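You operate a simulated robot arm through the tools that you are given. There is no shell and no other tool. Be economical: measure what you need, move in short steps, check, and stop when the job is done.

The job below is to be done with a simulated robot arm. You get a single attempt, and the scene is never put back.

JOB
Fit the card that WAVE's note names and try its show.
Fine: Card in and knob on SHOW before you switch on; watch the picture, then switch off and let it stop.

It is judged by the outcome, as a careful person would: the job done as asked, and still so three seconds after it is handed in. It fails if anything else is knocked over, pushed out of place, dropped, spilled or broken.

ROBOT AND FRAMES
A 7-joint arm with a two-finger parallel gripper, fixed in place. Base frame: the origin is at the foot of the arm, x ahead of it, y to its left, z up. Units: m, degrees, N and s.
With the tool pointing down near the work surface it reaches from about 0.3 to 0.74 m from the base axis. Its first joint turns from -115.0 to 115.0 degrees. Payload 3.91 kg.
The TCP is the grasp point between the finger pads, 0.03 m short of the fingertips. In the tool frame z runs along the fingers and y along their closing line. The gripper opens to 0.11 m. The fingers are 0.02 m wide and 0.01 m thick; the gripper's body (0.048 by 0.112 m) begins 0.055 m behind the TCP.
Orientation is told as [roll, pitch, yaw] about the base's x, y, z axes, in that order, counted from this pose: with the fingers straight down and closing along the base's y, the tool's x points along the base's -x, its y along +y and its z along -z.

CONTROLS
- The arm moves only by the tool jog_arm. Its argument "moves" is a list of rows, each a list of 7 numbers: the shift along the tool's x, y, z in units of 400 mm (1.0 is 400 mm), then the turn, a rotation vector about the tool's x, y, z in units of 120 degrees (1.0 is 120 degrees), then the finger opening in m, from 0 to 0.11. In form: [[x, y, z, rx, ry, rz, gripper], ...]. A call has 1 to 12 rows; each row is the pose to reach, as a shift and turn from the pose commanded when the call began, along the tool's axes at that moment. A call with a number of a shift or a turn outside -1 to 1 is refused whole. Each row takes 0.2 s and may step no farther than 0.05 m and 8.6 degrees from the row before; otherwise, or with a gripper value out of range, the whole call is refused. Where a pose cannot be reached the arm comes as near as it can. A force on the tool above 40 N (or 10 N above the force at the start of the call, whichever is more), or a blocked arm, ends the call early, and 0.2 s more pass. The fingers move at their own pace (about 0.108 m/s each) and stop on an object; they squeeze with about 24 N. The grip force told is the motor's: it shows also when the fingers shut on nothing. Time passes only in rows, and 0.2 s behind the last, so rows that repeat a pose let the fingers close. The reply holds the time, the measured pose of the TCP, the force on the tool along the base axes, the opening and the grip force, in the units named above and with some noise.
- Cameras (640 x 400 px; columns grow to the right, rows downward): "scene" is fixed at [0.4025, 0.4982, 1.4055]; the picture's right is [-1.00, -0.10, 0.00], its down [-0.01, 0.16, -0.99] and it looks along [0.09, -0.98, -0.16] (base axes); focal length 362 px, centre (320, 200). "wrist" rides on the gripper at [-0.036, 0, -0.057] in the tool frame; the picture's right is [0.00, -1.00, 0.00], its down [0.97, 0.00, -0.24] and it looks along [0.24, 0.00, 0.97] (tool axes); focal length 218 px, centre (320, 200). There is no depth. A picture from a camera that has moved, and an enlarged one, comes with that camera's place and axes in the base frame and with its lens.
- capture(camera): a new picture of that camera. No time passes.
- move_column(by): slides the trunk up (or, below 0, down) by that many m; the arm rides with it, the base frame stays. It gives what a move gives, with no picture.
- close_up(camera, box): a new picture of the part [left, top, right, bottom] of that camera's present view, enlarged. No time passes.
- close_job(): hands the job in; it is judged then, once.

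Work in short steps. Places have to be worked out from the pictures, the camera data and where the tool is seen: move nearer, look again, correct. Check each grasp and each placing, and mend what went wrong. You have 120 turns and 76 pictures in all, those below and enlarged ones among them. Open the gripper and draw the arm clear of the work before you hand the job in, unless the task says otherwise; then end with one line.

The tools are called after "Call:" as name(argument=value, ...) on one line, values as JSON. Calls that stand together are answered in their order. jog_arm: Moves the arm, as the interface text tells. Its arguments: {"type":"object","properties":{"moves":{"type":"array"}},"required":["moves"]} The other tools are called the same way: move_column (by) slides the trunk up or down; capture (camera) takes a picture; close_up (camera, box) takes an enlarged picture of a part of a camera's view; close_job () hands the job in.

At the start:

```text
time: 0.0
eef_pos: [0.238, -0.4061, 1.2952]
orientation: [0.0, 0.1, 0.0]
wrist_force: [1.0, -0.5, -0.1]
finger_gap: 0.11
grip_force: 0.1
trunk travel left (down, up): [-0.8, 0.19]
```

scene: 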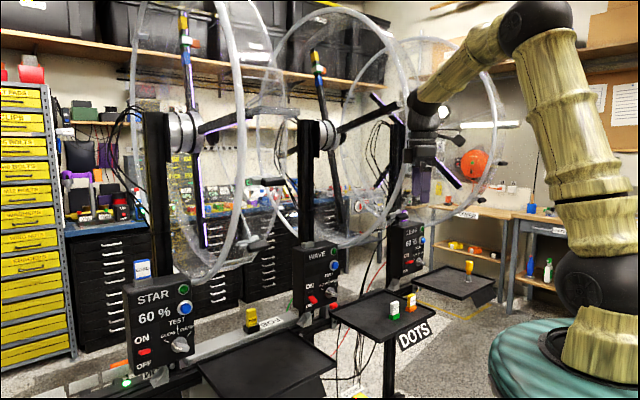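
wrist: 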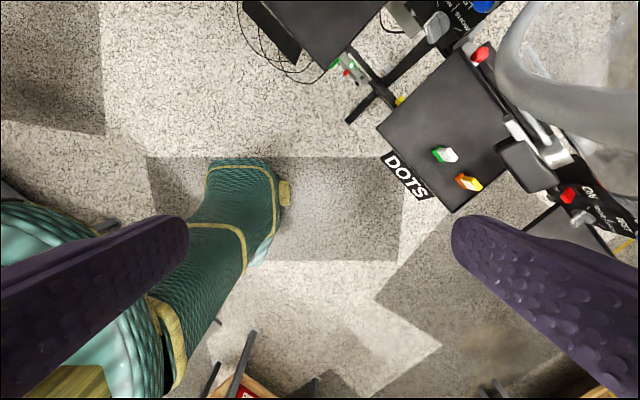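

The scene shows three fan-like units (STAR, WAVE, and a third) with trays of cards. I'll enlarge the panels and trays to read the notes.

Call:
close_up(camera="scene", box=[280, 210, 440, 310])

Call:
close_up(camera="scene", box=[100, 250, 340, 400])

Call:
close_up(camera="scene", box=[320, 240, 520, 365])

Call:
close_up(camera="wrist", box=[320, 0, 640, 200])

```text
4.00 times, centred on (360, 260) of scene
camera zoom: at [0.4025, 0.4982, 1.4055], right [-1.0, -0.1, 0.0], down [-0.01, 0.16, -0.99], along [0.09, -0.98, -0.16], focal length 1447 px, centre (160, -40)
```

zoom: 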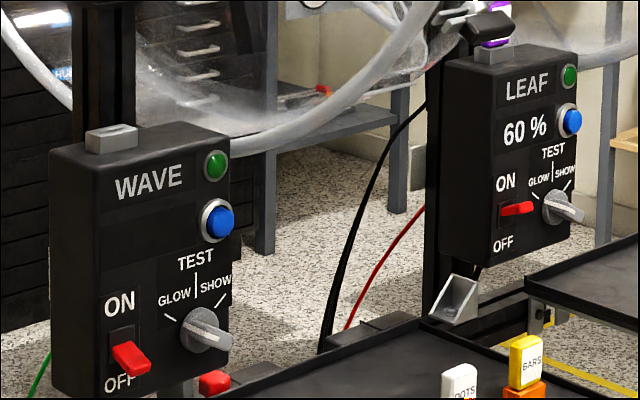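

```text
2.67 times, centred on (220, 325) of scene
camera zoom: at [0.4025, 0.4982, 1.4055], right [-1.0, -0.1, 0.0], down [-0.01, 0.16, -0.99], along [0.09, -0.98, -0.16], focal length 965 px, centre (587, -133)
```

zoom: 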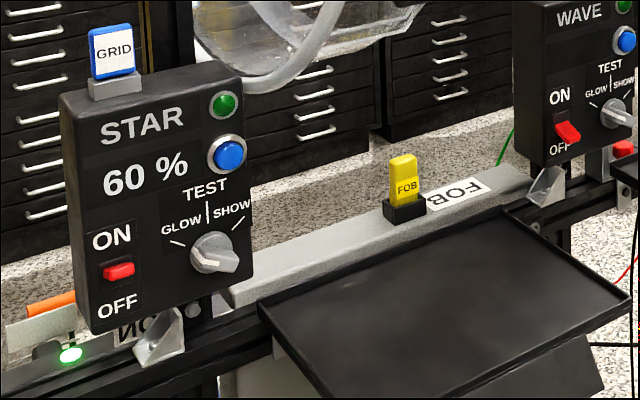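

```text
3.20 times, centred on (420, 302) of scene
camera zoom: at [0.4025, 0.4982, 1.4055], right [-1.0, -0.1, 0.0], down [-0.01, 0.16, -0.99], along [0.09, -0.98, -0.16], focal length 1158 px, centre (0, -128)
```

zoom: 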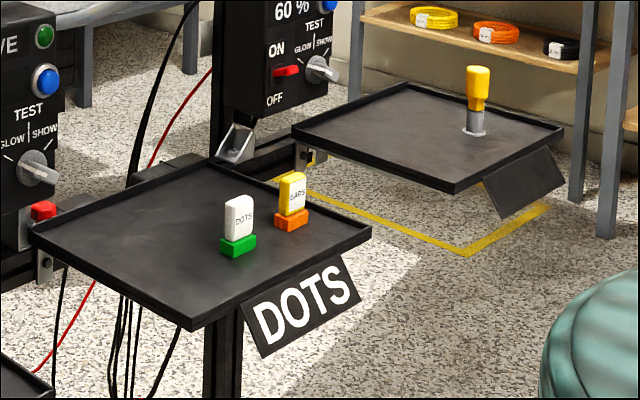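

```text
2.00 times, centred on (480, 100) of wrist
camera zoom: at [0.2729, -0.406, 1.3534], right [0.0, -1.0, 0.0], down [-0.97, 0.0, 0.24], along [-0.24, 0.0, -0.97], focal length 436 px, centre (0, 400)
```

zoom: 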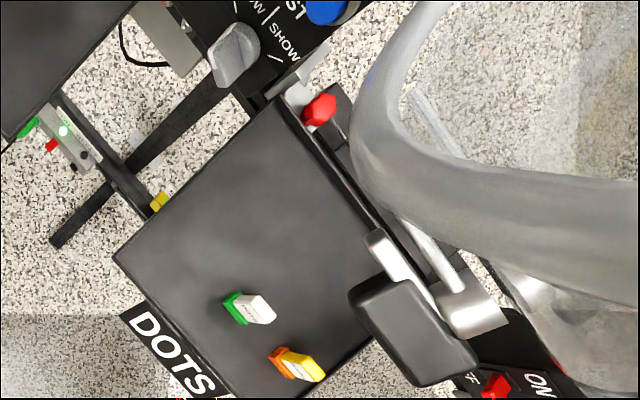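

The note on the tray beside WAVE reads DOTS, and the DOTS card (white, in a green holder) is at about (0.25, -0.715). The WAVE knob is at about (0.47, -0.61, 0.92), on a panel facing roughly (-0.69, 0.72). I'll turn the wrist towards the rail for a better look.

Call:
jog_arm(moves=[[0, 0, 0, 0, 0, 0.064, 0.11], [0, 0, 0, 0, 0, 0.128, 0.11], [0, 0, 0, 0, 0, 0.192, 0.11], [0, 0, 0, 0, 0, 0.256, 0.11], [0, 0, 0, 0, 0, 0.32, 0.11], [0, 0, 0, 0, 0, 0.383, 0.11]])

Call:
jog_arm(moves=[[0, 0, 0, 0, -0.065, 0, 0.11], [0, 0, 0, 0, -0.13, 0, 0.11], [0, 0, 0, 0, -0.195, 0, 0.11], [0, 0, 0, 0, -0.26, 0, 0.11], [0, 0, 0, 0, -0.32, 0, 0.11]])

Call:
capture(camera="wrist")

```text
time: 1.4
eef_pos: [0.2375, -0.4065, 1.2958]
orientation: [0.1, 0.0, -46.1]
wrist_force: [-0.5, 0.0, -1.6]
finger_gap: 0.1101
grip_force: 0.1
trunk travel left (down, up): [-0.8, 0.19]
```

```text
time: 2.6
eef_pos: [0.2366, -0.4068, 1.2972]
orientation: [-0.1, -38.5, -46.0]
wrist_force: [-0.7, 0.1, 0.6]
finger_gap: 0.1097
grip_force: 0.0
trunk travel left (down, up): [-0.8, 0.19]
```

```text
69 pictures are left
camera wrist: at [0.2311, -0.4008, 1.3642], right [-0.72, -0.69, 0.0], down [-0.63, 0.65, -0.42], along [0.29, -0.3, -0.91], focal length 218 px, centre (320, 200)
```

wrist: 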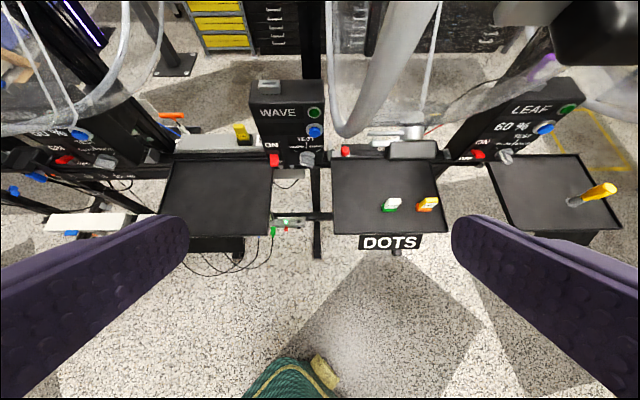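

Good overview. I'll enlarge the region around WAVE, the tray and the box between the trays.

Call:
close_up(camera="wrist", box=[240, 70, 360, 145])

Call:
close_up(camera="wrist", box=[140, 100, 460, 300])

```text
5.33 times, centred on (300, 108) of wrist
camera zoom: at [0.2311, -0.4008, 1.3642], right [-0.72, -0.69, 0.0], down [-0.63, 0.65, -0.42], along [0.29, -0.3, -0.91], focal length 1164 px, centre (427, 693)
```

zoom: 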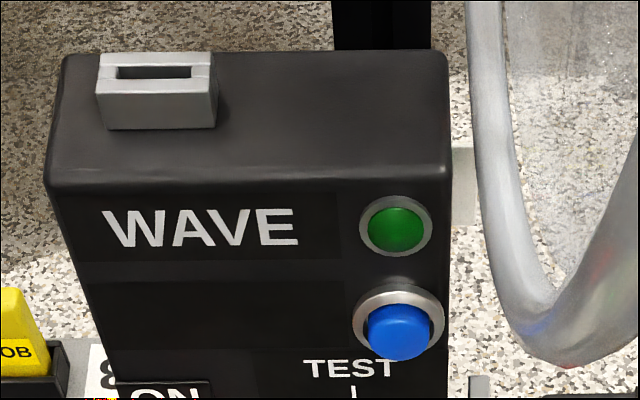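

```text
2.00 times, centred on (300, 200) of wrist
camera zoom: at [0.2311, -0.4008, 1.3642], right [-0.72, -0.69, 0.0], down [-0.63, 0.65, -0.42], along [0.29, -0.3, -0.91], focal length 436 px, centre (360, 200)
```

zoom: 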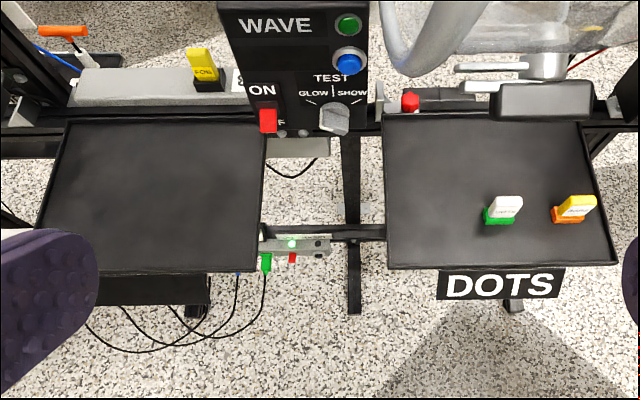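

WAVE's slot is a grey holder on top of the panel's left side, with the knob at lower right and the red switch at lower left. I'll lower the trunk to look more closely.

Call:
move_column(by=-0.2)

Call:
capture(camera="wrist")

Call:
capture(camera="scene")

```text
time: 4.8
eef_pos: [0.2385, -0.4064, 1.0969]
orientation: [0.0, -38.4, -45.9]
wrist_force: [-0.1, 0.1, 0.0]
finger_gap: 0.1097
grip_force: 0.0
trunk travel left (down, up): [-0.6, 0.39]
```

```text
66 pictures are left
camera wrist: at [0.2317, -0.4011, 1.164], right [-0.72, -0.7, 0.0], down [-0.63, 0.65, -0.41], along [0.29, -0.3, -0.91], focal length 218 px, centre (320, 200)
```

wrist: 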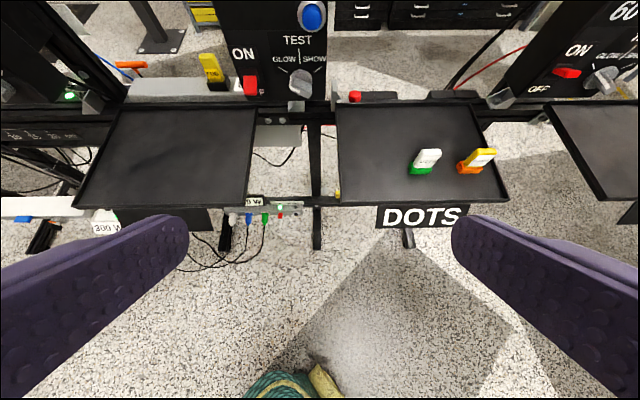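

```text
65 pictures are left
```

scene: 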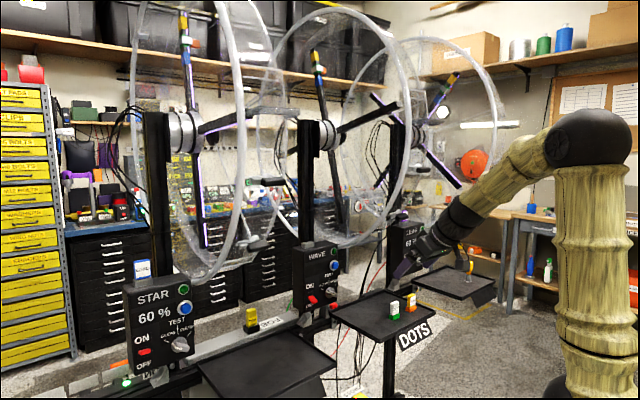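

I'll enlarge the hub with coloured plugs, the labels, and the WAVE knob.

Call:
close_up(camera="wrist", box=[210, 180, 370, 280])

Call:
close_up(camera="wrist", box=[200, 20, 360, 120])

Call:
close_up(camera="wrist", box=[0, 150, 160, 250])

Call:
close_up(camera="wrist", box=[380, 130, 540, 230])

```text
4.00 times, centred on (290, 230) of wrist
camera zoom: at [0.2317, -0.4011, 1.164], right [-0.72, -0.7, 0.0], down [-0.63, 0.65, -0.41], along [0.29, -0.3, -0.91], focal length 873 px, centre (440, 80)
```

zoom: 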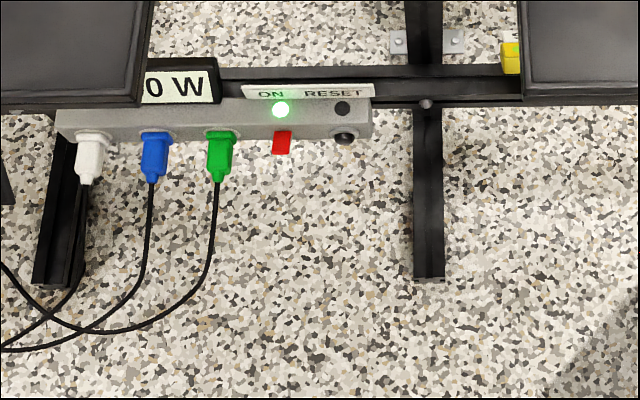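

```text
4.00 times, centred on (280, 70) of wrist
camera zoom: at [0.2317, -0.4011, 1.164], right [-0.72, -0.7, 0.0], down [-0.63, 0.65, -0.41], along [0.29, -0.3, -0.91], focal length 873 px, centre (480, 720)
```

zoom: 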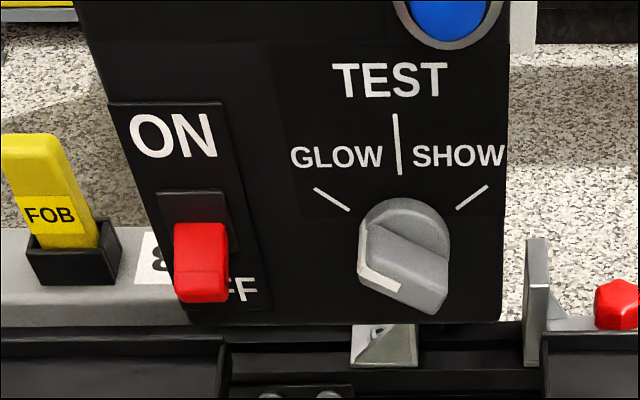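

```text
4.00 times, centred on (80, 200) of wrist
camera zoom: at [0.2317, -0.4011, 1.164], right [-0.72, -0.7, 0.0], down [-0.63, 0.65, -0.41], along [0.29, -0.3, -0.91], focal length 873 px, centre (1280, 200)
```

zoom: 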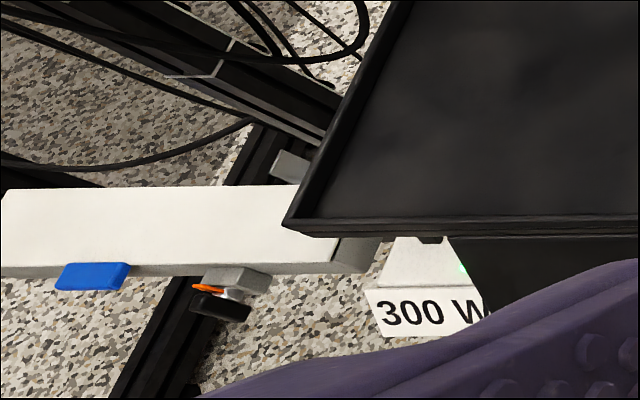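

```text
4.00 times, centred on (460, 180) of wrist
camera zoom: at [0.2317, -0.4011, 1.164], right [-0.72, -0.7, 0.0], down [-0.63, 0.65, -0.41], along [0.29, -0.3, -0.91], focal length 873 px, centre (-240, 280)
```

zoom: 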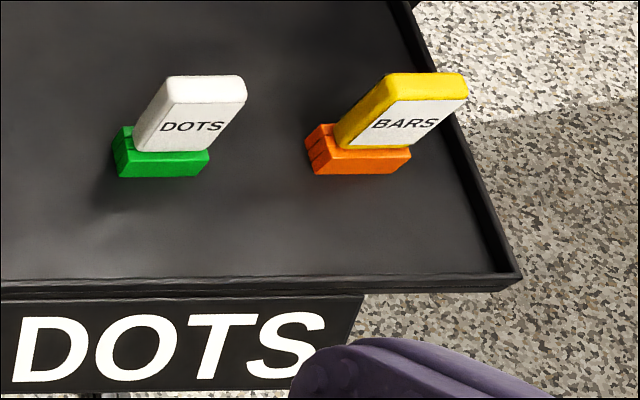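

The DOTS card sits in a green holder, the WAVE switch is OFF, and the knob seems to be between positions. I'll check the neighbours' switch states and the fans.

Call:
close_up(camera="scene", box=[120, 270, 216, 330])

Call:
close_up(camera="scene", box=[100, 330, 212, 400])

Call:
close_up(camera="scene", box=[130, 0, 450, 200])

```text
6.67 times, centred on (168, 300) of scene
camera zoom: at [0.4025, 0.4982, 1.4055], right [-1.0, -0.1, 0.0], down [-0.01, 0.16, -0.99], along [0.09, -0.98, -0.16], focal length 2412 px, centre (1333, -467)
```

zoom: 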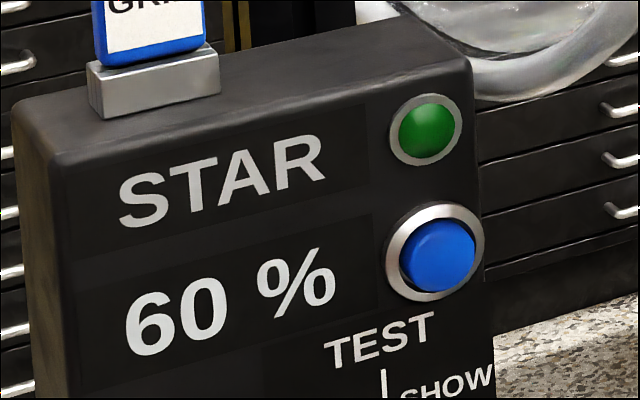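

```text
5.71 times, centred on (156, 365) of scene
camera zoom: at [0.4025, 0.4982, 1.4055], right [-1.0, -0.1, 0.0], down [-0.01, 0.16, -0.99], along [0.09, -0.98, -0.16], focal length 2067 px, centre (1257, -743)
```

zoom: 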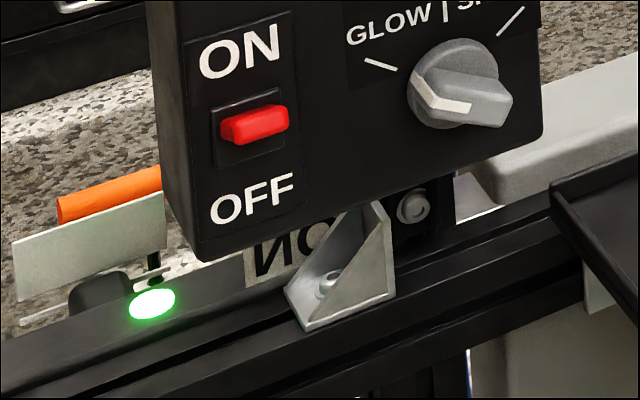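

```text
2.00 times, centred on (290, 100) of scene
camera zoom: at [0.4025, 0.4982, 1.4055], right [-1.0, -0.1, 0.0], down [-0.01, 0.16, -0.99], along [0.09, -0.98, -0.16], focal length 724 px, centre (380, 400)
```

zoom: 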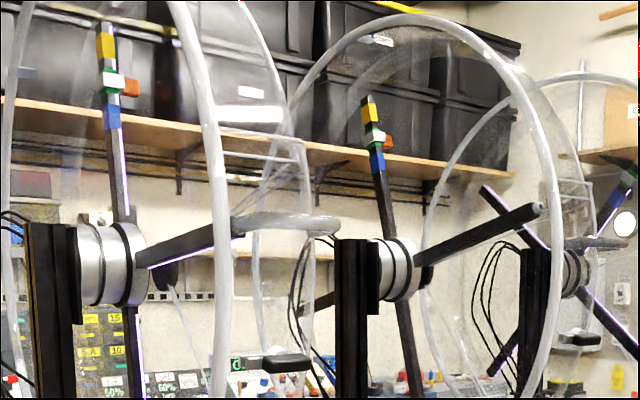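

WAVE's note is DOTS, and I place the card at about (0.25, -0.685) with its top near z = 0.86. STAR and LEAF look switched on in GLOW, so I leave them alone. I'll move to a stand-off behind the card along the tool axis.

Call:
jog_arm(moves=[[-0.004, -0.077, 0.085, 0, 0, 0, 0.07], [-0.008, -0.154, 0.169, 0, 0, 0, 0.07], [-0.012, -0.23, 0.254, 0, 0, 0, 0.07], [-0.016, -0.307, 0.338, 0, 0, 0, 0.07], [-0.02, -0.384, 0.423, 0, 0, 0, 0.07], [-0.023, -0.46, 0.507, 0, 0, 0, 0.07]])

Call:
capture(camera="wrist")

Call:
capture(camera="scene")

```text
time: 6.2
eef_pos: [0.198, -0.6286, 0.9411]
orientation: [0.2, -38.4, -46.1]
wrist_force: [-0.3, -0.3, -0.4]
finger_gap: 0.0699
grip_force: 0.0
trunk travel left (down, up): [-0.6, 0.39]
```

```text
57 pictures are left
camera wrist: at [0.192, -0.6233, 1.0097], right [-0.72, -0.7, 0.0], down [-0.63, 0.65, -0.41], along [0.29, -0.3, -0.91], focal length 218 px, centre (320, 200)
```

wrist: 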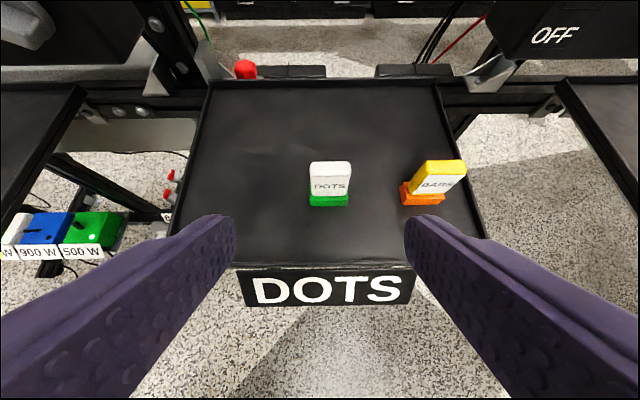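

```text
56 pictures are left
```

scene: 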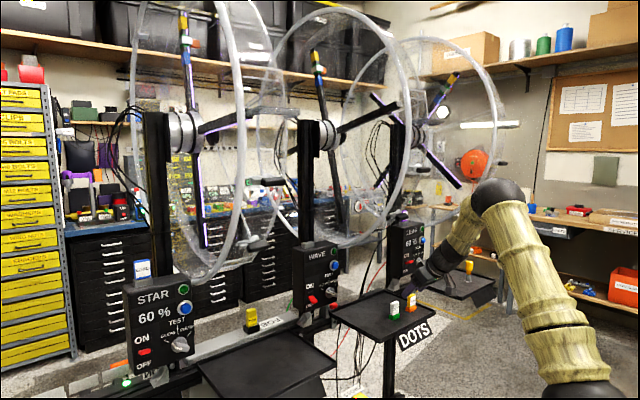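

The bricks under the tray carry wattage labels. I'll enlarge those and the card.

Call:
close_up(camera="wrist", box=[0, 160, 200, 285])

Call:
close_up(camera="wrist", box=[270, 140, 430, 240])

```text
3.20 times, centred on (100, 222) of wrist
camera zoom: at [0.192, -0.6233, 1.0097], right [-0.72, -0.7, 0.0], down [-0.63, 0.65, -0.41], along [0.29, -0.3, -0.91], focal length 698 px, centre (1024, 128)
```

zoom: 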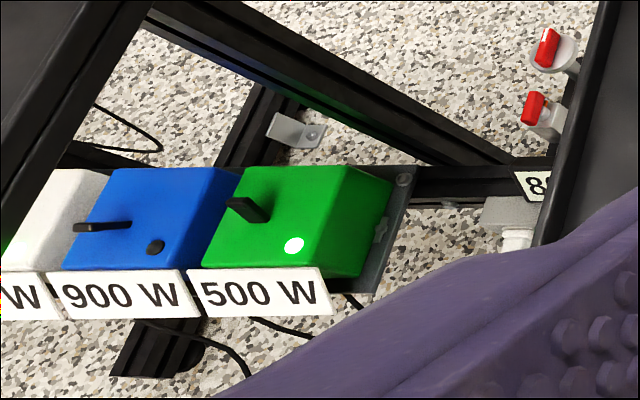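

```text
4.00 times, centred on (350, 190) of wrist
camera zoom: at [0.192, -0.6233, 1.0097], right [-0.72, -0.7, 0.0], down [-0.63, 0.65, -0.41], along [0.29, -0.3, -0.91], focal length 873 px, centre (200, 240)
```

zoom: 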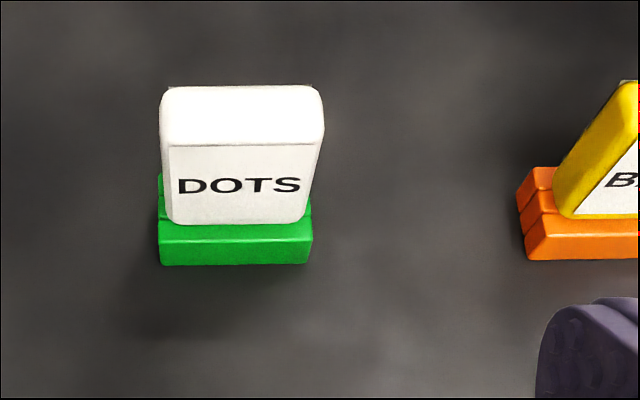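

The card measures about 32 mm wide and 13 mm thick, with its top at z ≈ 0.864 and its centre at about (0.2505, -0.697). I'll align sideways and advance along the fingers.

Call:
jog_arm(moves=[[-0.034, -0.0243, 0, 0, 0, 0, 0.07], [-0.034, -0.0243, 0.075, 0, 0, 0, 0.07], [-0.034, -0.0243, 0.15, 0, 0, 0, 0.07], [-0.034, -0.0243, 0.21, 0, 0, 0, 0.07]])

Call:
capture(camera="wrist")

Call:
close_up(camera="scene", box=[350, 240, 478, 320])

```text
time: 7.2
eef_pos: [0.2354, -0.6837, 0.8845]
orientation: [0.0, -38.3, -45.9]
wrist_force: [0.4, 0.1, 0.0]
finger_gap: 0.0699
grip_force: 0.1
trunk travel left (down, up): [-0.6, 0.39]
```

```text
53 pictures are left
camera wrist: at [0.2285, -0.6777, 0.9526], right [-0.72, -0.7, 0.0], down [-0.63, 0.65, -0.41], along [0.29, -0.3, -0.91], focal length 218 px, centre (320, 200)
```

wrist: 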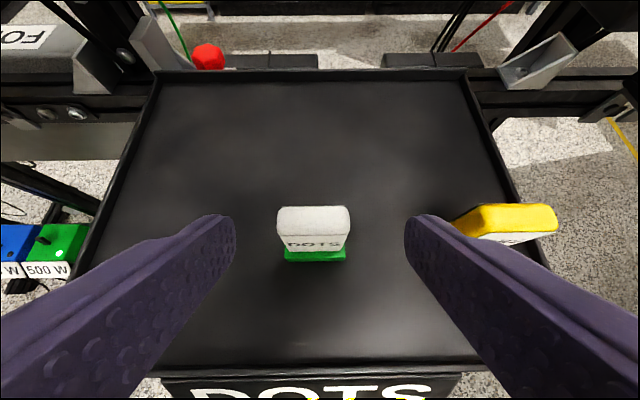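

```text
5.00 times, centred on (414, 280) of scene
camera zoom: at [0.4025, 0.4982, 1.4055], right [-1.0, -0.1, 0.0], down [-0.01, 0.16, -0.99], along [0.09, -0.98, -0.16], focal length 1809 px, centre (-150, -200)
```

zoom: 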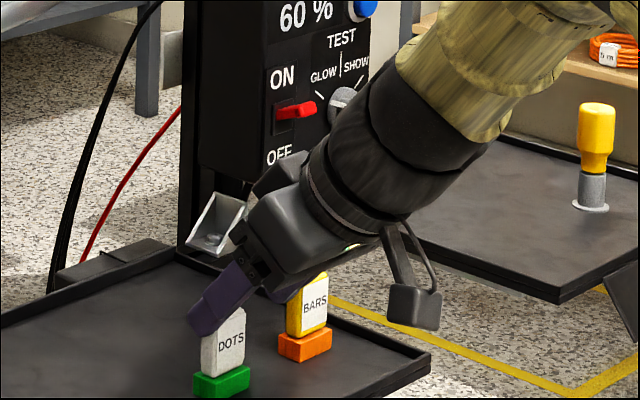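

The card is 2–3 mm left of the finger centre and BARS is clear. I'll correct, advance the remaining 34 mm and check before closing.

Call:
jog_arm(moves=[[0, 0.006, 0.03, 0, 0, 0, 0.058], [0, 0.006, 0.06, 0, 0, 0, 0.058], [0, 0.006, 0.085, 0, 0, 0, 0.058]])

Call:
capture(camera="wrist")

Call:
close_up(camera="scene", box=[350, 260, 446, 320])

```text
time: 8.0
eef_pos: [0.2503, -0.6958, 0.859]
orientation: [0.0, -38.4, -45.9]
wrist_force: [0.2, 0.2, -0.8]
finger_gap: 0.058
grip_force: 0.0
trunk travel left (down, up): [-0.6, 0.39]
```

```text
51 pictures are left
camera wrist: at [0.2446, -0.6902, 0.9271], right [-0.72, -0.7, 0.0], down [-0.63, 0.65, -0.41], along [0.29, -0.3, -0.91], focal length 218 px, centre (320, 200)
```

wrist: 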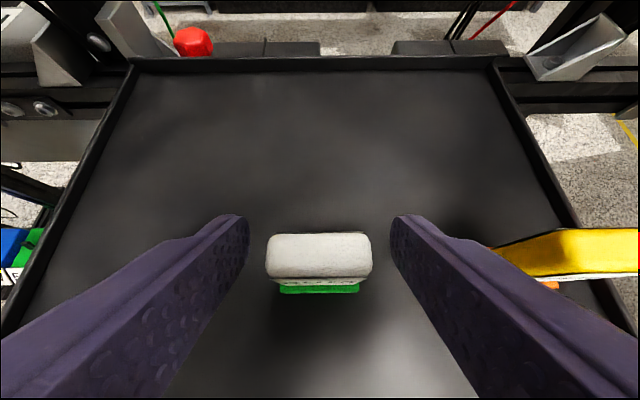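

```text
6.67 times, centred on (398, 290) of scene
camera zoom: at [0.4025, 0.4982, 1.4055], right [-1.0, -0.1, 0.0], down [-0.01, 0.16, -0.99], along [0.09, -0.98, -0.16], focal length 2412 px, centre (-200, -400)
```

zoom: 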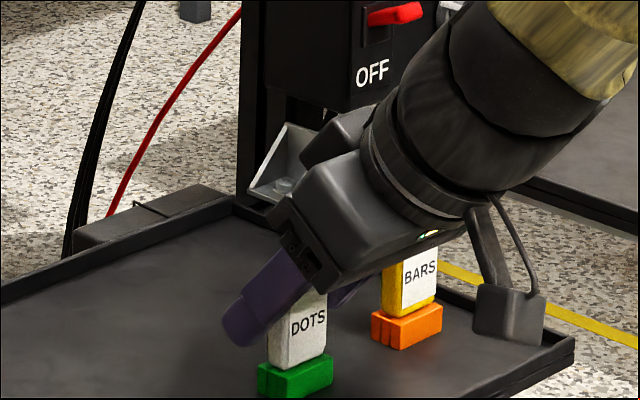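

The card is centred between the fingers, so I'll close.

Call:
jog_arm(moves=[[0, 0, 0, 0, 0, 0, 0.025], [0, 0, 0, 0, 0, 0, 0.025], [0, 0, 0, 0, 0, 0, 0.025]])

```text
time: 8.8
eef_pos: [0.2498, -0.6959, 0.8596]
orientation: [0.0, -38.3, -45.9]
wrist_force: [0.4, -0.1, -0.9]
finger_gap: 0.0329
grip_force: 24.3
trunk travel left (down, up): [-0.6, 0.39]
```

Gripped at 33 mm. I'll lift straight up and check that the holder stays on the tray.

Call:
jog_arm(moves=[[-0.0155, 0, -0.0195, 0, 0, 0, 0.025], [-0.031, 0, -0.039, 0, 0, 0, 0.025], [-0.062, 0, -0.078, 0, 0, 0, 0.025], [-0.0934, 0, -0.1175, 0, 0, 0, 0.025]])

Call:
capture(camera="wrist")

Call:
close_up(camera="scene", box=[350, 240, 446, 300])

```text
time: 9.8
eef_pos: [0.2512, -0.697, 0.9204]
orientation: [0.0, -38.3, -45.9]
wrist_force: [0.8, 0.2, -0.7]
finger_gap: 0.0328
grip_force: 24.3
trunk travel left (down, up): [-0.6, 0.39]
```

```text
49 pictures are left
camera wrist: at [0.2448, -0.6907, 0.9876], right [-0.72, -0.7, 0.0], down [-0.63, 0.65, -0.42], along [0.29, -0.3, -0.91], focal length 218 px, centre (320, 200)
```

wrist: 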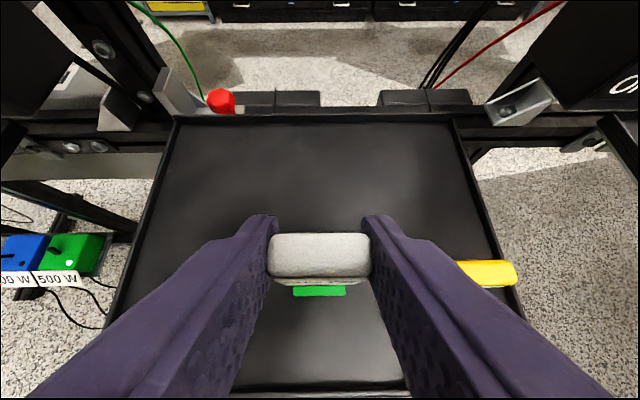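

```text
6.67 times, centred on (398, 270) of scene
camera zoom: at [0.4025, 0.4982, 1.4055], right [-1.0, -0.1, 0.0], down [-0.01, 0.16, -0.99], along [0.09, -0.98, -0.16], focal length 2412 px, centre (-200, -267)
```

zoom: 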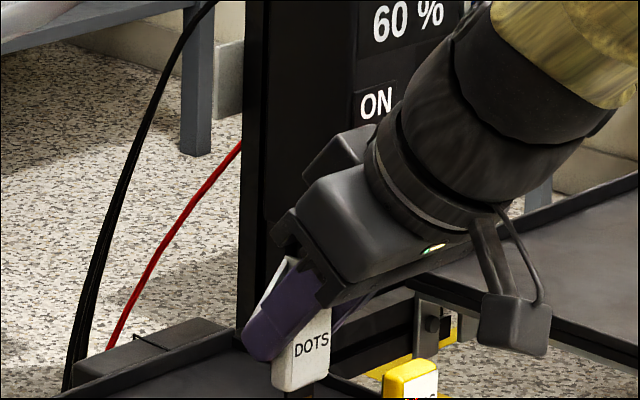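

The card is out and its holder stayed put. I put the WAVE slot at about (0.541, -0.59, 1.09). I'll back off, rise and move left to sit in front of WAVE, then look at the slot and the ring before going in.

Call:
jog_arm(moves=[[-0.0153, 0, -0.0943, 0, 0, 0, 0.025], [-0.0307, 0, -0.189, 0, 0, 0, 0.025], [-0.046, 0, -0.283, 0, 0, 0, 0.025], [-0.075, 0.1, -0.319, 0, 0, 0, 0.025], [-0.104, 0.2, -0.356, 0, 0, 0, 0.025], [-0.133, 0.3, -0.392, 0, 0, 0, 0.025], [-0.162, 0.4, -0.428, 0, 0, 0, 0.025], [-0.191, 0.5, -0.465, 0, 0, 0, 0.025], [-0.22, 0.6, -0.501, 0, 0, 0, 0.025], [-0.2485, 0.7, -0.5375, 0, 0, 0, 0.025]])

Call:
capture(camera="wrist")

Call:
close_up(camera="scene", box=[240, 160, 400, 260])

```text
time: 11.5
eef_pos: [0.3297, -0.5363, 1.0928]
orientation: [0.4, -37.5, -47.1]
wrist_force: [-3.4, 6.8, -2.1]
finger_gap: 0.0332
grip_force: 24.3
trunk travel left (down, up): [-0.6, 0.39]
stopped in row 8: the force on the tool passed its limit (the readings are from after the stop); the commanded pose is now the measured one
```

```text
47 pictures are left
camera wrist: at [0.3243, -0.5313, 1.1605], right [-0.73, -0.68, -0.01], down [-0.63, 0.67, -0.4], along [0.28, -0.29, -0.92], focal length 218 px, centre (320, 200)
```

wrist: 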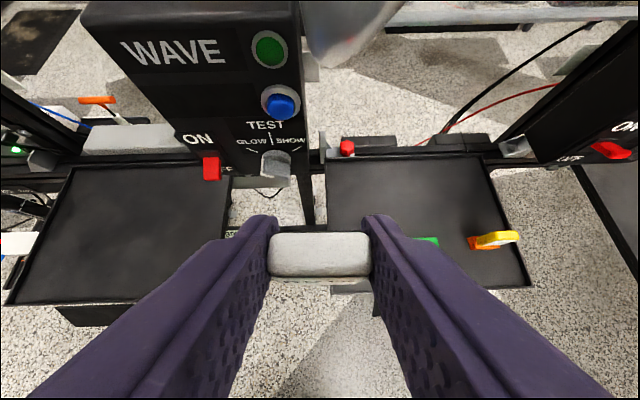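

```text
4.00 times, centred on (320, 210) of scene
camera zoom: at [0.4025, 0.4982, 1.4055], right [-1.0, -0.1, 0.0], down [-0.01, 0.16, -0.99], along [0.09, -0.98, -0.16], focal length 1447 px, centre (320, 160)
```

zoom: 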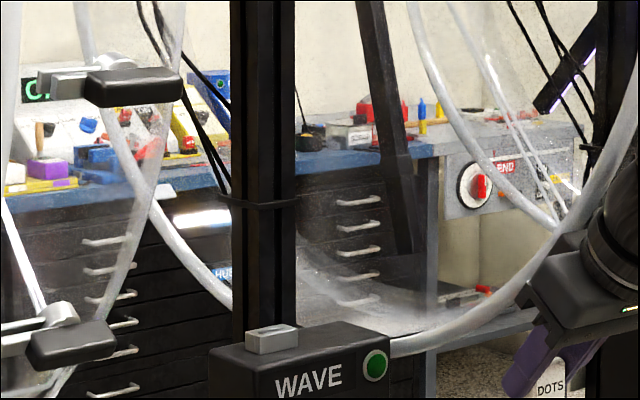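

Contact: the WAVE ring hangs in a plane across the rail at lateral ≈ 0.14, so the gripper met it from the right. I'll move right off it, retract towards the base below and in front of the ring, and come to the slot from its left side.

Call:
jog_arm(moves=[[0, -0.06, 0, 0, 0, 0, 0.025], [0.02, -0.1, 0, 0, 0, 0, 0.025], [0.12, -0.1, 0.003, 0, 0, 0, 0.025], [0.22, -0.1, 0.006, 0, 0, 0, 0.025], [0.32, -0.1, 0.01, 0, 0, 0, 0.025], [0.43, -0.1, 0.013, 0, 0, 0, 0.025], [0.54, -0.1, 0.017, 0, 0, 0, 0.025]])

Call:
capture(camera="wrist")

Call:
capture(camera="scene")

```text
time: 11.9
eef_pos: [0.324, -0.5447, 1.0874]
orientation: [1.0, -36.9, -45.9]
wrist_force: [7.7, 15.2, -7.1]
finger_gap: 0.0329
grip_force: 23.7
trunk travel left (down, up): [-0.6, 0.39]
stopped in row 2: the force on the tool passed its limit (the readings are from after the stop); the commanded pose is now the measured one
```

```text
45 pictures are left
camera wrist: at [0.3191, -0.5396, 1.1557], right [-0.71, -0.7, -0.01], down [-0.64, 0.66, -0.39], along [0.28, -0.27, -0.92], focal length 218 px, centre (320, 200)
```

wrist: 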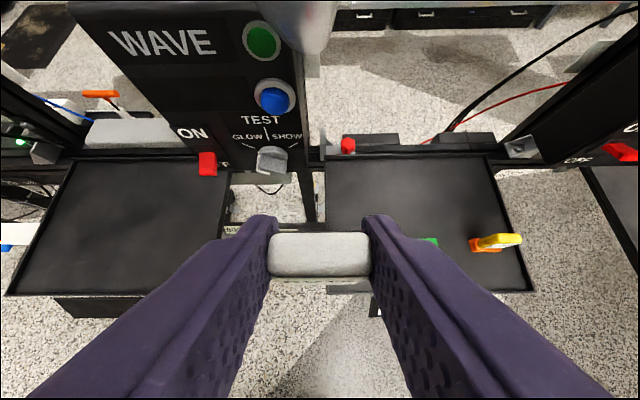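

```text
44 pictures are left
```

scene: 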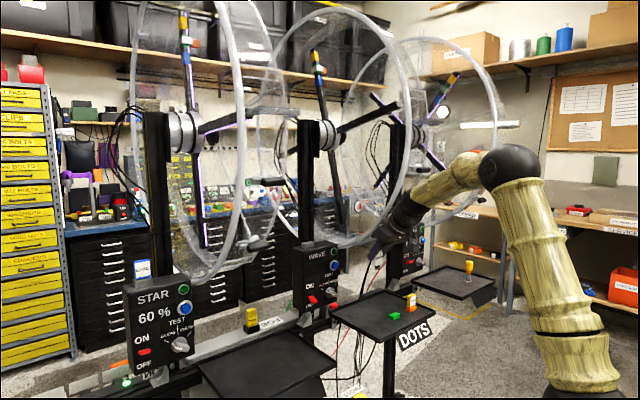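

There is still force when moving right, now from the other side, so I need a close look at the contact.

Call:
close_up(camera="scene", box=[330, 160, 490, 260])

Call:
close_up(camera="wrist", box=[240, 0, 400, 100])

```text
4.00 times, centred on (410, 210) of scene
camera zoom: at [0.4025, 0.4982, 1.4055], right [-1.0, -0.1, 0.0], down [-0.01, 0.16, -0.99], along [0.09, -0.98, -0.16], focal length 1447 px, centre (-40, 160)
```

zoom: 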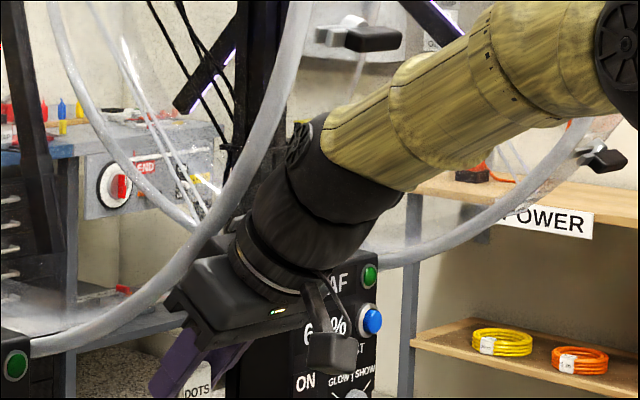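

```text
4.00 times, centred on (320, 50) of wrist
camera zoom: at [0.3191, -0.5396, 1.1557], right [-0.71, -0.7, -0.01], down [-0.64, 0.66, -0.39], along [0.28, -0.27, -0.92], focal length 873 px, centre (320, 800)
```

zoom: 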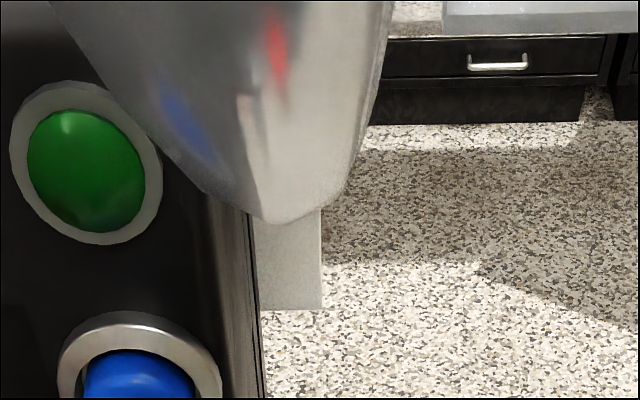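

The tube sits directly ahead of and above the gripper body, so the clear way off is outward from the ring: back and down. I'll do that in small steps.

Call:
jog_arm(moves=[[0.04, 0, 0.014, 0, 0, 0, 0.025], [0.08, 0, 0.028, 0, 0, 0, 0.025], [0.13, 0, 0.046, 0, 0, 0, 0.025], [0.18, 0, 0.064, 0, 0, 0, 0.025], [0.2225, 0, 0.079, 0, 0, 0, 0.025]])

Call:
capture(camera="wrist")

```text
time: 13.1
eef_pos: [0.2853, -0.5087, 1.0098]
orientation: [0.9, -37.1, -46.4]
wrist_force: [0.2, -0.2, 0.7]
finger_gap: 0.0329
grip_force: 23.5
trunk travel left (down, up): [-0.6, 0.39]
```

```text
41 pictures are left
camera wrist: at [0.2799, -0.5048, 1.0779], right [-0.72, -0.7, -0.01], down [-0.64, 0.66, -0.39], along [0.28, -0.27, -0.92], focal length 218 px, centre (320, 200)
```

wrist: 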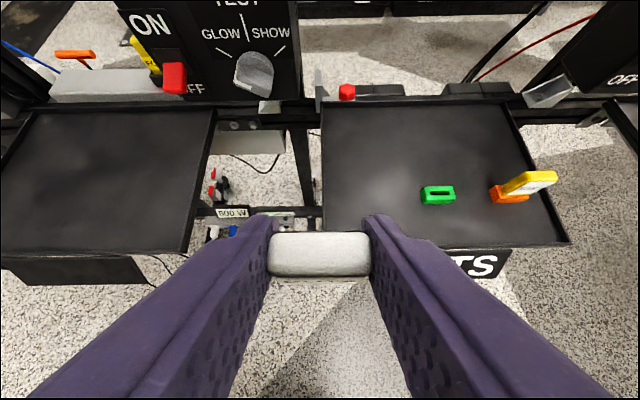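

Free again with the card still firm. I'll retract further, level the wrist and shift left to lateral 0.02, staying in front of the ring.

Call:
jog_arm(moves=[[0.062, 0, -0.049, 0, 0, 0, 0.025], [0.124, 0, -0.099, 0.003, -0.005, 0, 0.025], [0.186, 0, -0.148, 0.0075, -0.011, 0, 0.025], [0.186, 0.08, -0.148, 0.0075, -0.011, 0, 0.025], [0.186, 0.16, -0.148, 0.0075, -0.011, 0, 0.025], [0.186, 0.24, -0.148, 0.0075, -0.011, 0, 0.025], [0.186, 0.3125, -0.148, 0.0075, -0.011, 0, 0.025]])

```text
time: 14.7
eef_pos: [0.3092, -0.3528, 1.0126]
orientation: [0.0, -38.5, -46.2]
wrist_force: [-0.4, -0.2, -0.7]
finger_gap: 0.0333
grip_force: 23.5
trunk travel left (down, up): [-0.6, 0.39]
```

Now at d = 0.47, lateral 0.023. I'll raise the trunk 0.2 to get above the panel top and look.

Call:
move_column(by=0.2)

Call:
capture(camera="wrist")

Call:
capture(camera="scene")

```text
time: 16.9
eef_pos: [0.3099, -0.3554, 1.2136]
orientation: [-0.1, -38.3, -46.3]
wrist_force: [-0.4, -0.4, 0.0]
finger_gap: 0.0329
grip_force: 24.0
trunk travel left (down, up): [-0.8, 0.19]
```

```text
40 pictures are left
camera wrist: at [0.303, -0.349, 1.2816], right [-0.72, -0.69, 0.0], down [-0.63, 0.66, -0.41], along [0.29, -0.3, -0.91], focal length 218 px, centre (320, 200)
```

wrist: 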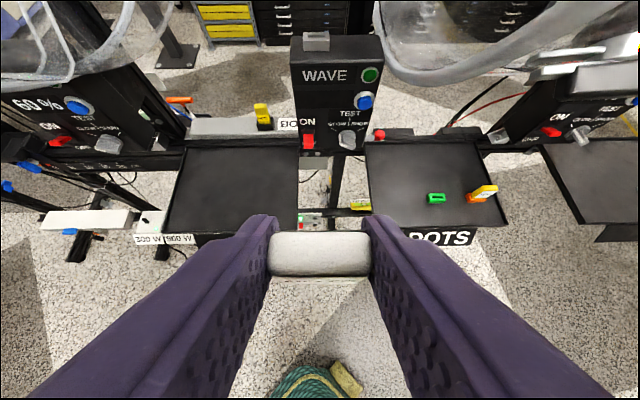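

```text
39 pictures are left
```

scene: 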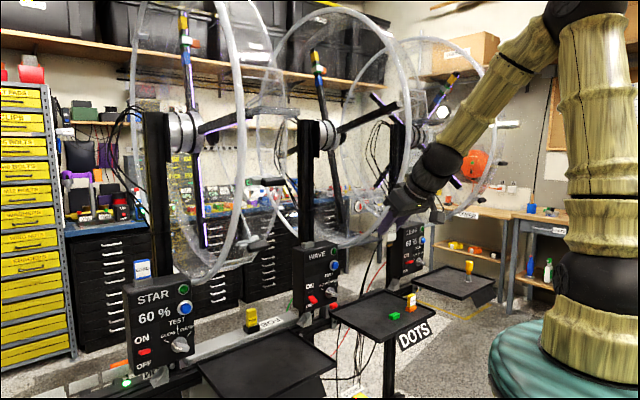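

I'll enlarge the slot and panel top from here.

Call:
close_up(camera="wrist", box=[280, 10, 440, 110])

Call:
close_up(camera="scene", box=[280, 160, 440, 260])

```text
4.00 times, centred on (360, 60) of wrist
camera zoom: at [0.303, -0.349, 1.2816], right [-0.72, -0.69, 0.0], down [-0.63, 0.66, -0.41], along [0.29, -0.3, -0.91], focal length 873 px, centre (160, 760)
```

zoom: 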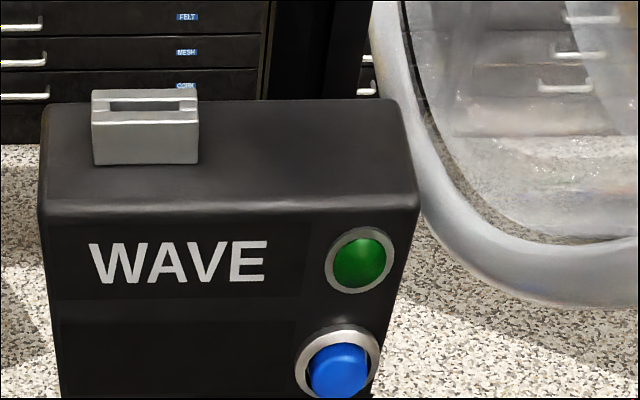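

```text
4.00 times, centred on (360, 210) of scene
camera zoom: at [0.4025, 0.4982, 1.4055], right [-1.0, -0.1, 0.0], down [-0.01, 0.16, -0.99], along [0.09, -0.98, -0.16], focal length 1447 px, centre (160, 160)
```

zoom: 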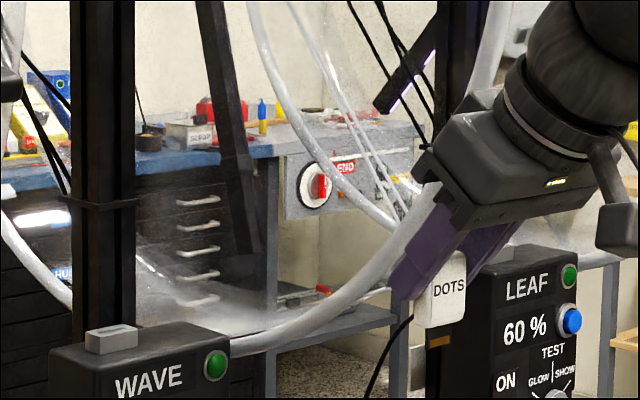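

Slot is at d = 0.806, lateral 0.0185, top z ≈ 1.09, and is about 30 mm wide. I'll check the bottom of the card in hand.

Call:
close_up(camera="scene", box=[372, 216, 404, 246])

```text
13.33 times, centred on (388, 231) of scene
camera zoom: at [0.4025, 0.4982, 1.4055], right [-1.0, -0.1, 0.0], down [-0.01, 0.16, -0.99], along [0.09, -0.98, -0.16], focal length 4823 px, centre (-587, -213)
```

zoom: 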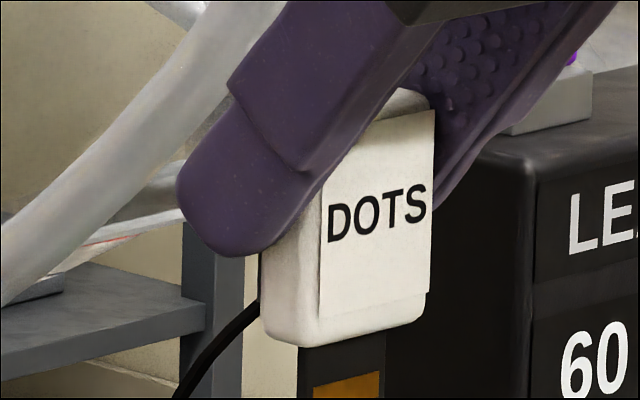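

Call:
close_up(camera="scene", box=[372, 226, 420, 256])

```text
13.33 times, centred on (396, 241) of scene
camera zoom: at [0.4025, 0.4982, 1.4055], right [-1.0, -0.1, 0.0], down [-0.01, 0.16, -0.99], along [0.09, -0.98, -0.16], focal length 4823 px, centre (-693, -347)
```

zoom: 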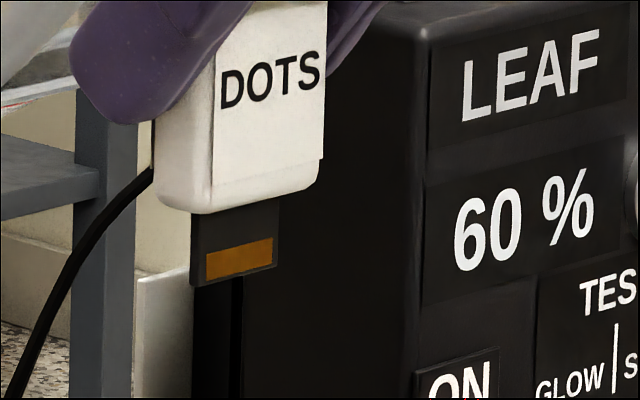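

The card has a 13 mm tongue below its body, so it fits the 30 mm slot. I'll go forward on the left side of the ring, about two-thirds of the way first.

Call:
jog_arm(moves=[[-0.074, 0.001, 0.068, 0, 0, 0, 0.025], [-0.147, 0.002, 0.135, 0, 0, 0, 0.025], [-0.221, 0.003, 0.203, 0, 0, 0, 0.025], [-0.295, 0.004, 0.27, 0, 0, 0, 0.025], [-0.368, 0.005, 0.338, 0, 0, 0, 0.025], [-0.44, 0.006, 0.405, 0, 0, 0, 0.025]])

Call:
capture(camera="scene")

Call:
capture(camera="wrist")

```text
time: 18.3
eef_pos: [0.4772, -0.5265, 1.1939]
orientation: [0.0, -38.2, -46.3]
wrist_force: [1.0, -0.9, 0.2]
finger_gap: 0.0331
grip_force: 23.7
trunk travel left (down, up): [-0.8, 0.19]
```

```text
34 pictures are left
```

scene: 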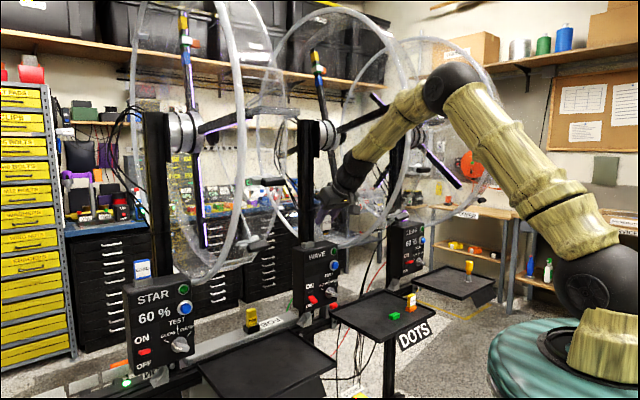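

```text
33 pictures are left
camera wrist: at [0.4718, -0.5211, 1.2627], right [-0.72, -0.69, 0.0], down [-0.63, 0.66, -0.41], along [0.28, -0.3, -0.91], focal length 218 px, centre (320, 200)
```

wrist: 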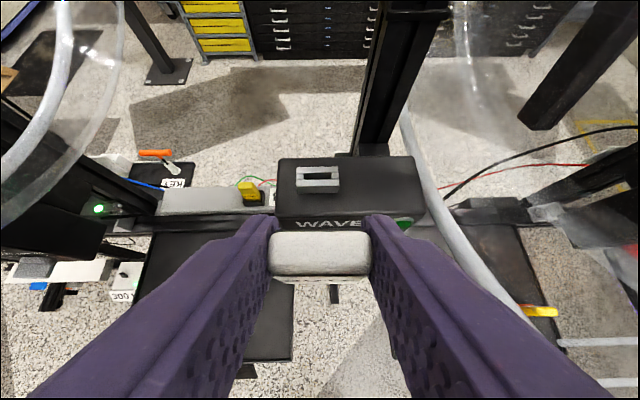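

Clear of the ring, and the slot is centred laterally in the view. I'll enlarge it for exact alignment and yaw.

Call:
close_up(camera="wrist", box=[270, 150, 398, 230])

```text
5.00 times, centred on (334, 190) of wrist
camera zoom: at [0.4718, -0.5211, 1.2627], right [-0.72, -0.69, 0.0], down [-0.63, 0.66, -0.41], along [0.28, -0.3, -0.91], focal length 1091 px, centre (250, 250)
```

zoom: 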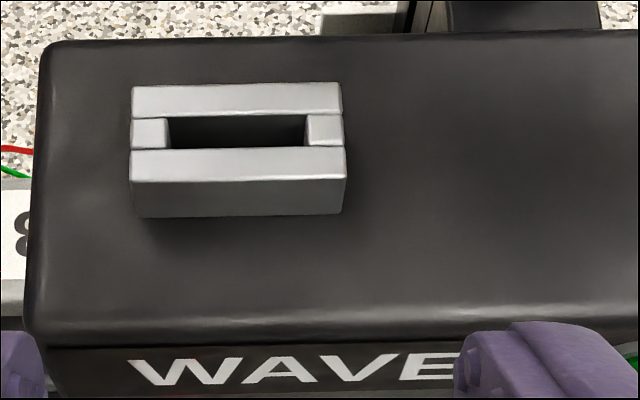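

The box is rotated about 1.3° from my yaw, so its true yaw is -45. I'll enlarge the card top in hand to find its offset from the TCP.

Call:
close_up(camera="wrist", box=[256, 215, 384, 295])

```text
5.00 times, centred on (320, 255) of wrist
camera zoom: at [0.4718, -0.5211, 1.2627], right [-0.72, -0.69, 0.0], down [-0.63, 0.66, -0.41], along [0.28, -0.3, -0.91], focal length 1091 px, centre (320, -75)
```

zoom: 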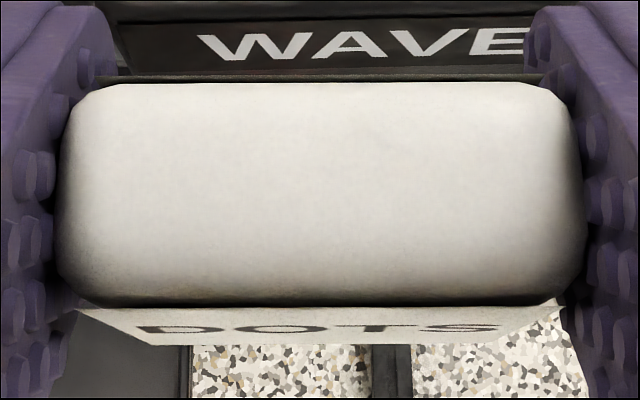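

The card centre is a few mm ahead of the TCP. I'll move to a hover about 2 cm above the slot at yaw -45, then compare tongue and slot in the scene view.

Call:
jog_arm(moves=[[-0.045, 0.002, 0.066, -0.0022, 0, -0.0028, 0.025], [-0.09, 0.004, 0.132, -0.0045, 0, -0.0057, 0.025], [-0.134, 0.0057, 0.197, -0.0067, 0, -0.0085, 0.025], [-0.134, 0.0057, 0.197, -0.0067, 0, -0.0085, 0.025]])

Call:
close_up(camera="scene", box=[286, 212, 334, 254])

Call:
capture(camera="wrist")

```text
time: 19.3
eef_pos: [0.54, -0.59, 1.1686]
orientation: [0.0, -38.4, -45.0]
wrist_force: [-0.3, -0.1, 0.0]
finger_gap: 0.033
grip_force: 24.0
trunk travel left (down, up): [-0.8, 0.19]
```

```text
9.52 times, centred on (310, 233) of scene
camera zoom: at [0.4025, 0.4982, 1.4055], right [-1.0, -0.1, 0.0], down [-0.01, 0.16, -0.99], along [0.09, -0.98, -0.16], focal length 3445 px, centre (415, -114)
```

zoom: 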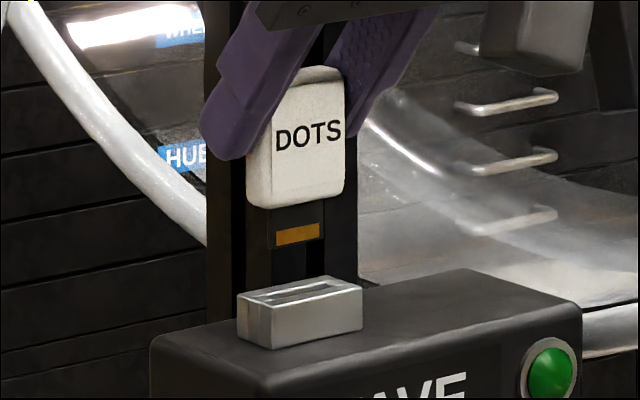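

```text
29 pictures are left
camera wrist: at [0.5337, -0.5847, 1.2356], right [-0.71, -0.71, 0.0], down [-0.64, 0.64, -0.41], along [0.29, -0.29, -0.91], focal length 218 px, centre (320, 200)
```

wrist: 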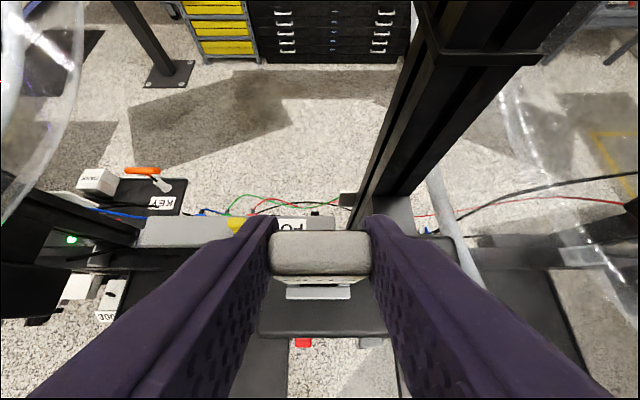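

Nearly aligned. I'll zoom tighter on tongue and slot in both views to get the residuals.

Call:
close_up(camera="scene", box=[300, 232, 324, 247])

Call:
close_up(camera="wrist", box=[264, 225, 376, 305])

```text
16.00 times, centred on (312, 240) of scene
camera zoom: at [0.4025, 0.4982, 1.4055], right [-1.0, -0.1, 0.0], down [-0.01, 0.16, -0.99], along [0.09, -0.98, -0.16], focal length 5788 px, centre (448, -432)
```

zoom: 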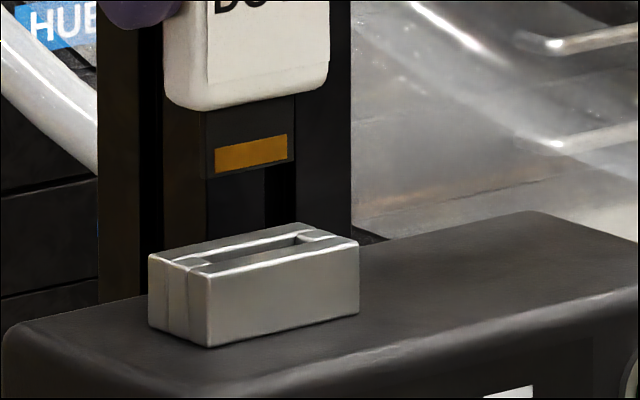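

```text
5.00 times, centred on (320, 265) of wrist
camera zoom: at [0.5337, -0.5847, 1.2356], right [-0.71, -0.71, 0.0], down [-0.64, 0.64, -0.41], along [0.29, -0.29, -0.91], focal length 1091 px, centre (320, -125)
```

zoom: 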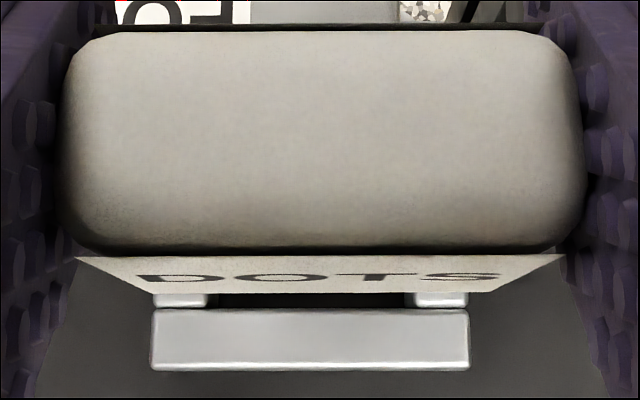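

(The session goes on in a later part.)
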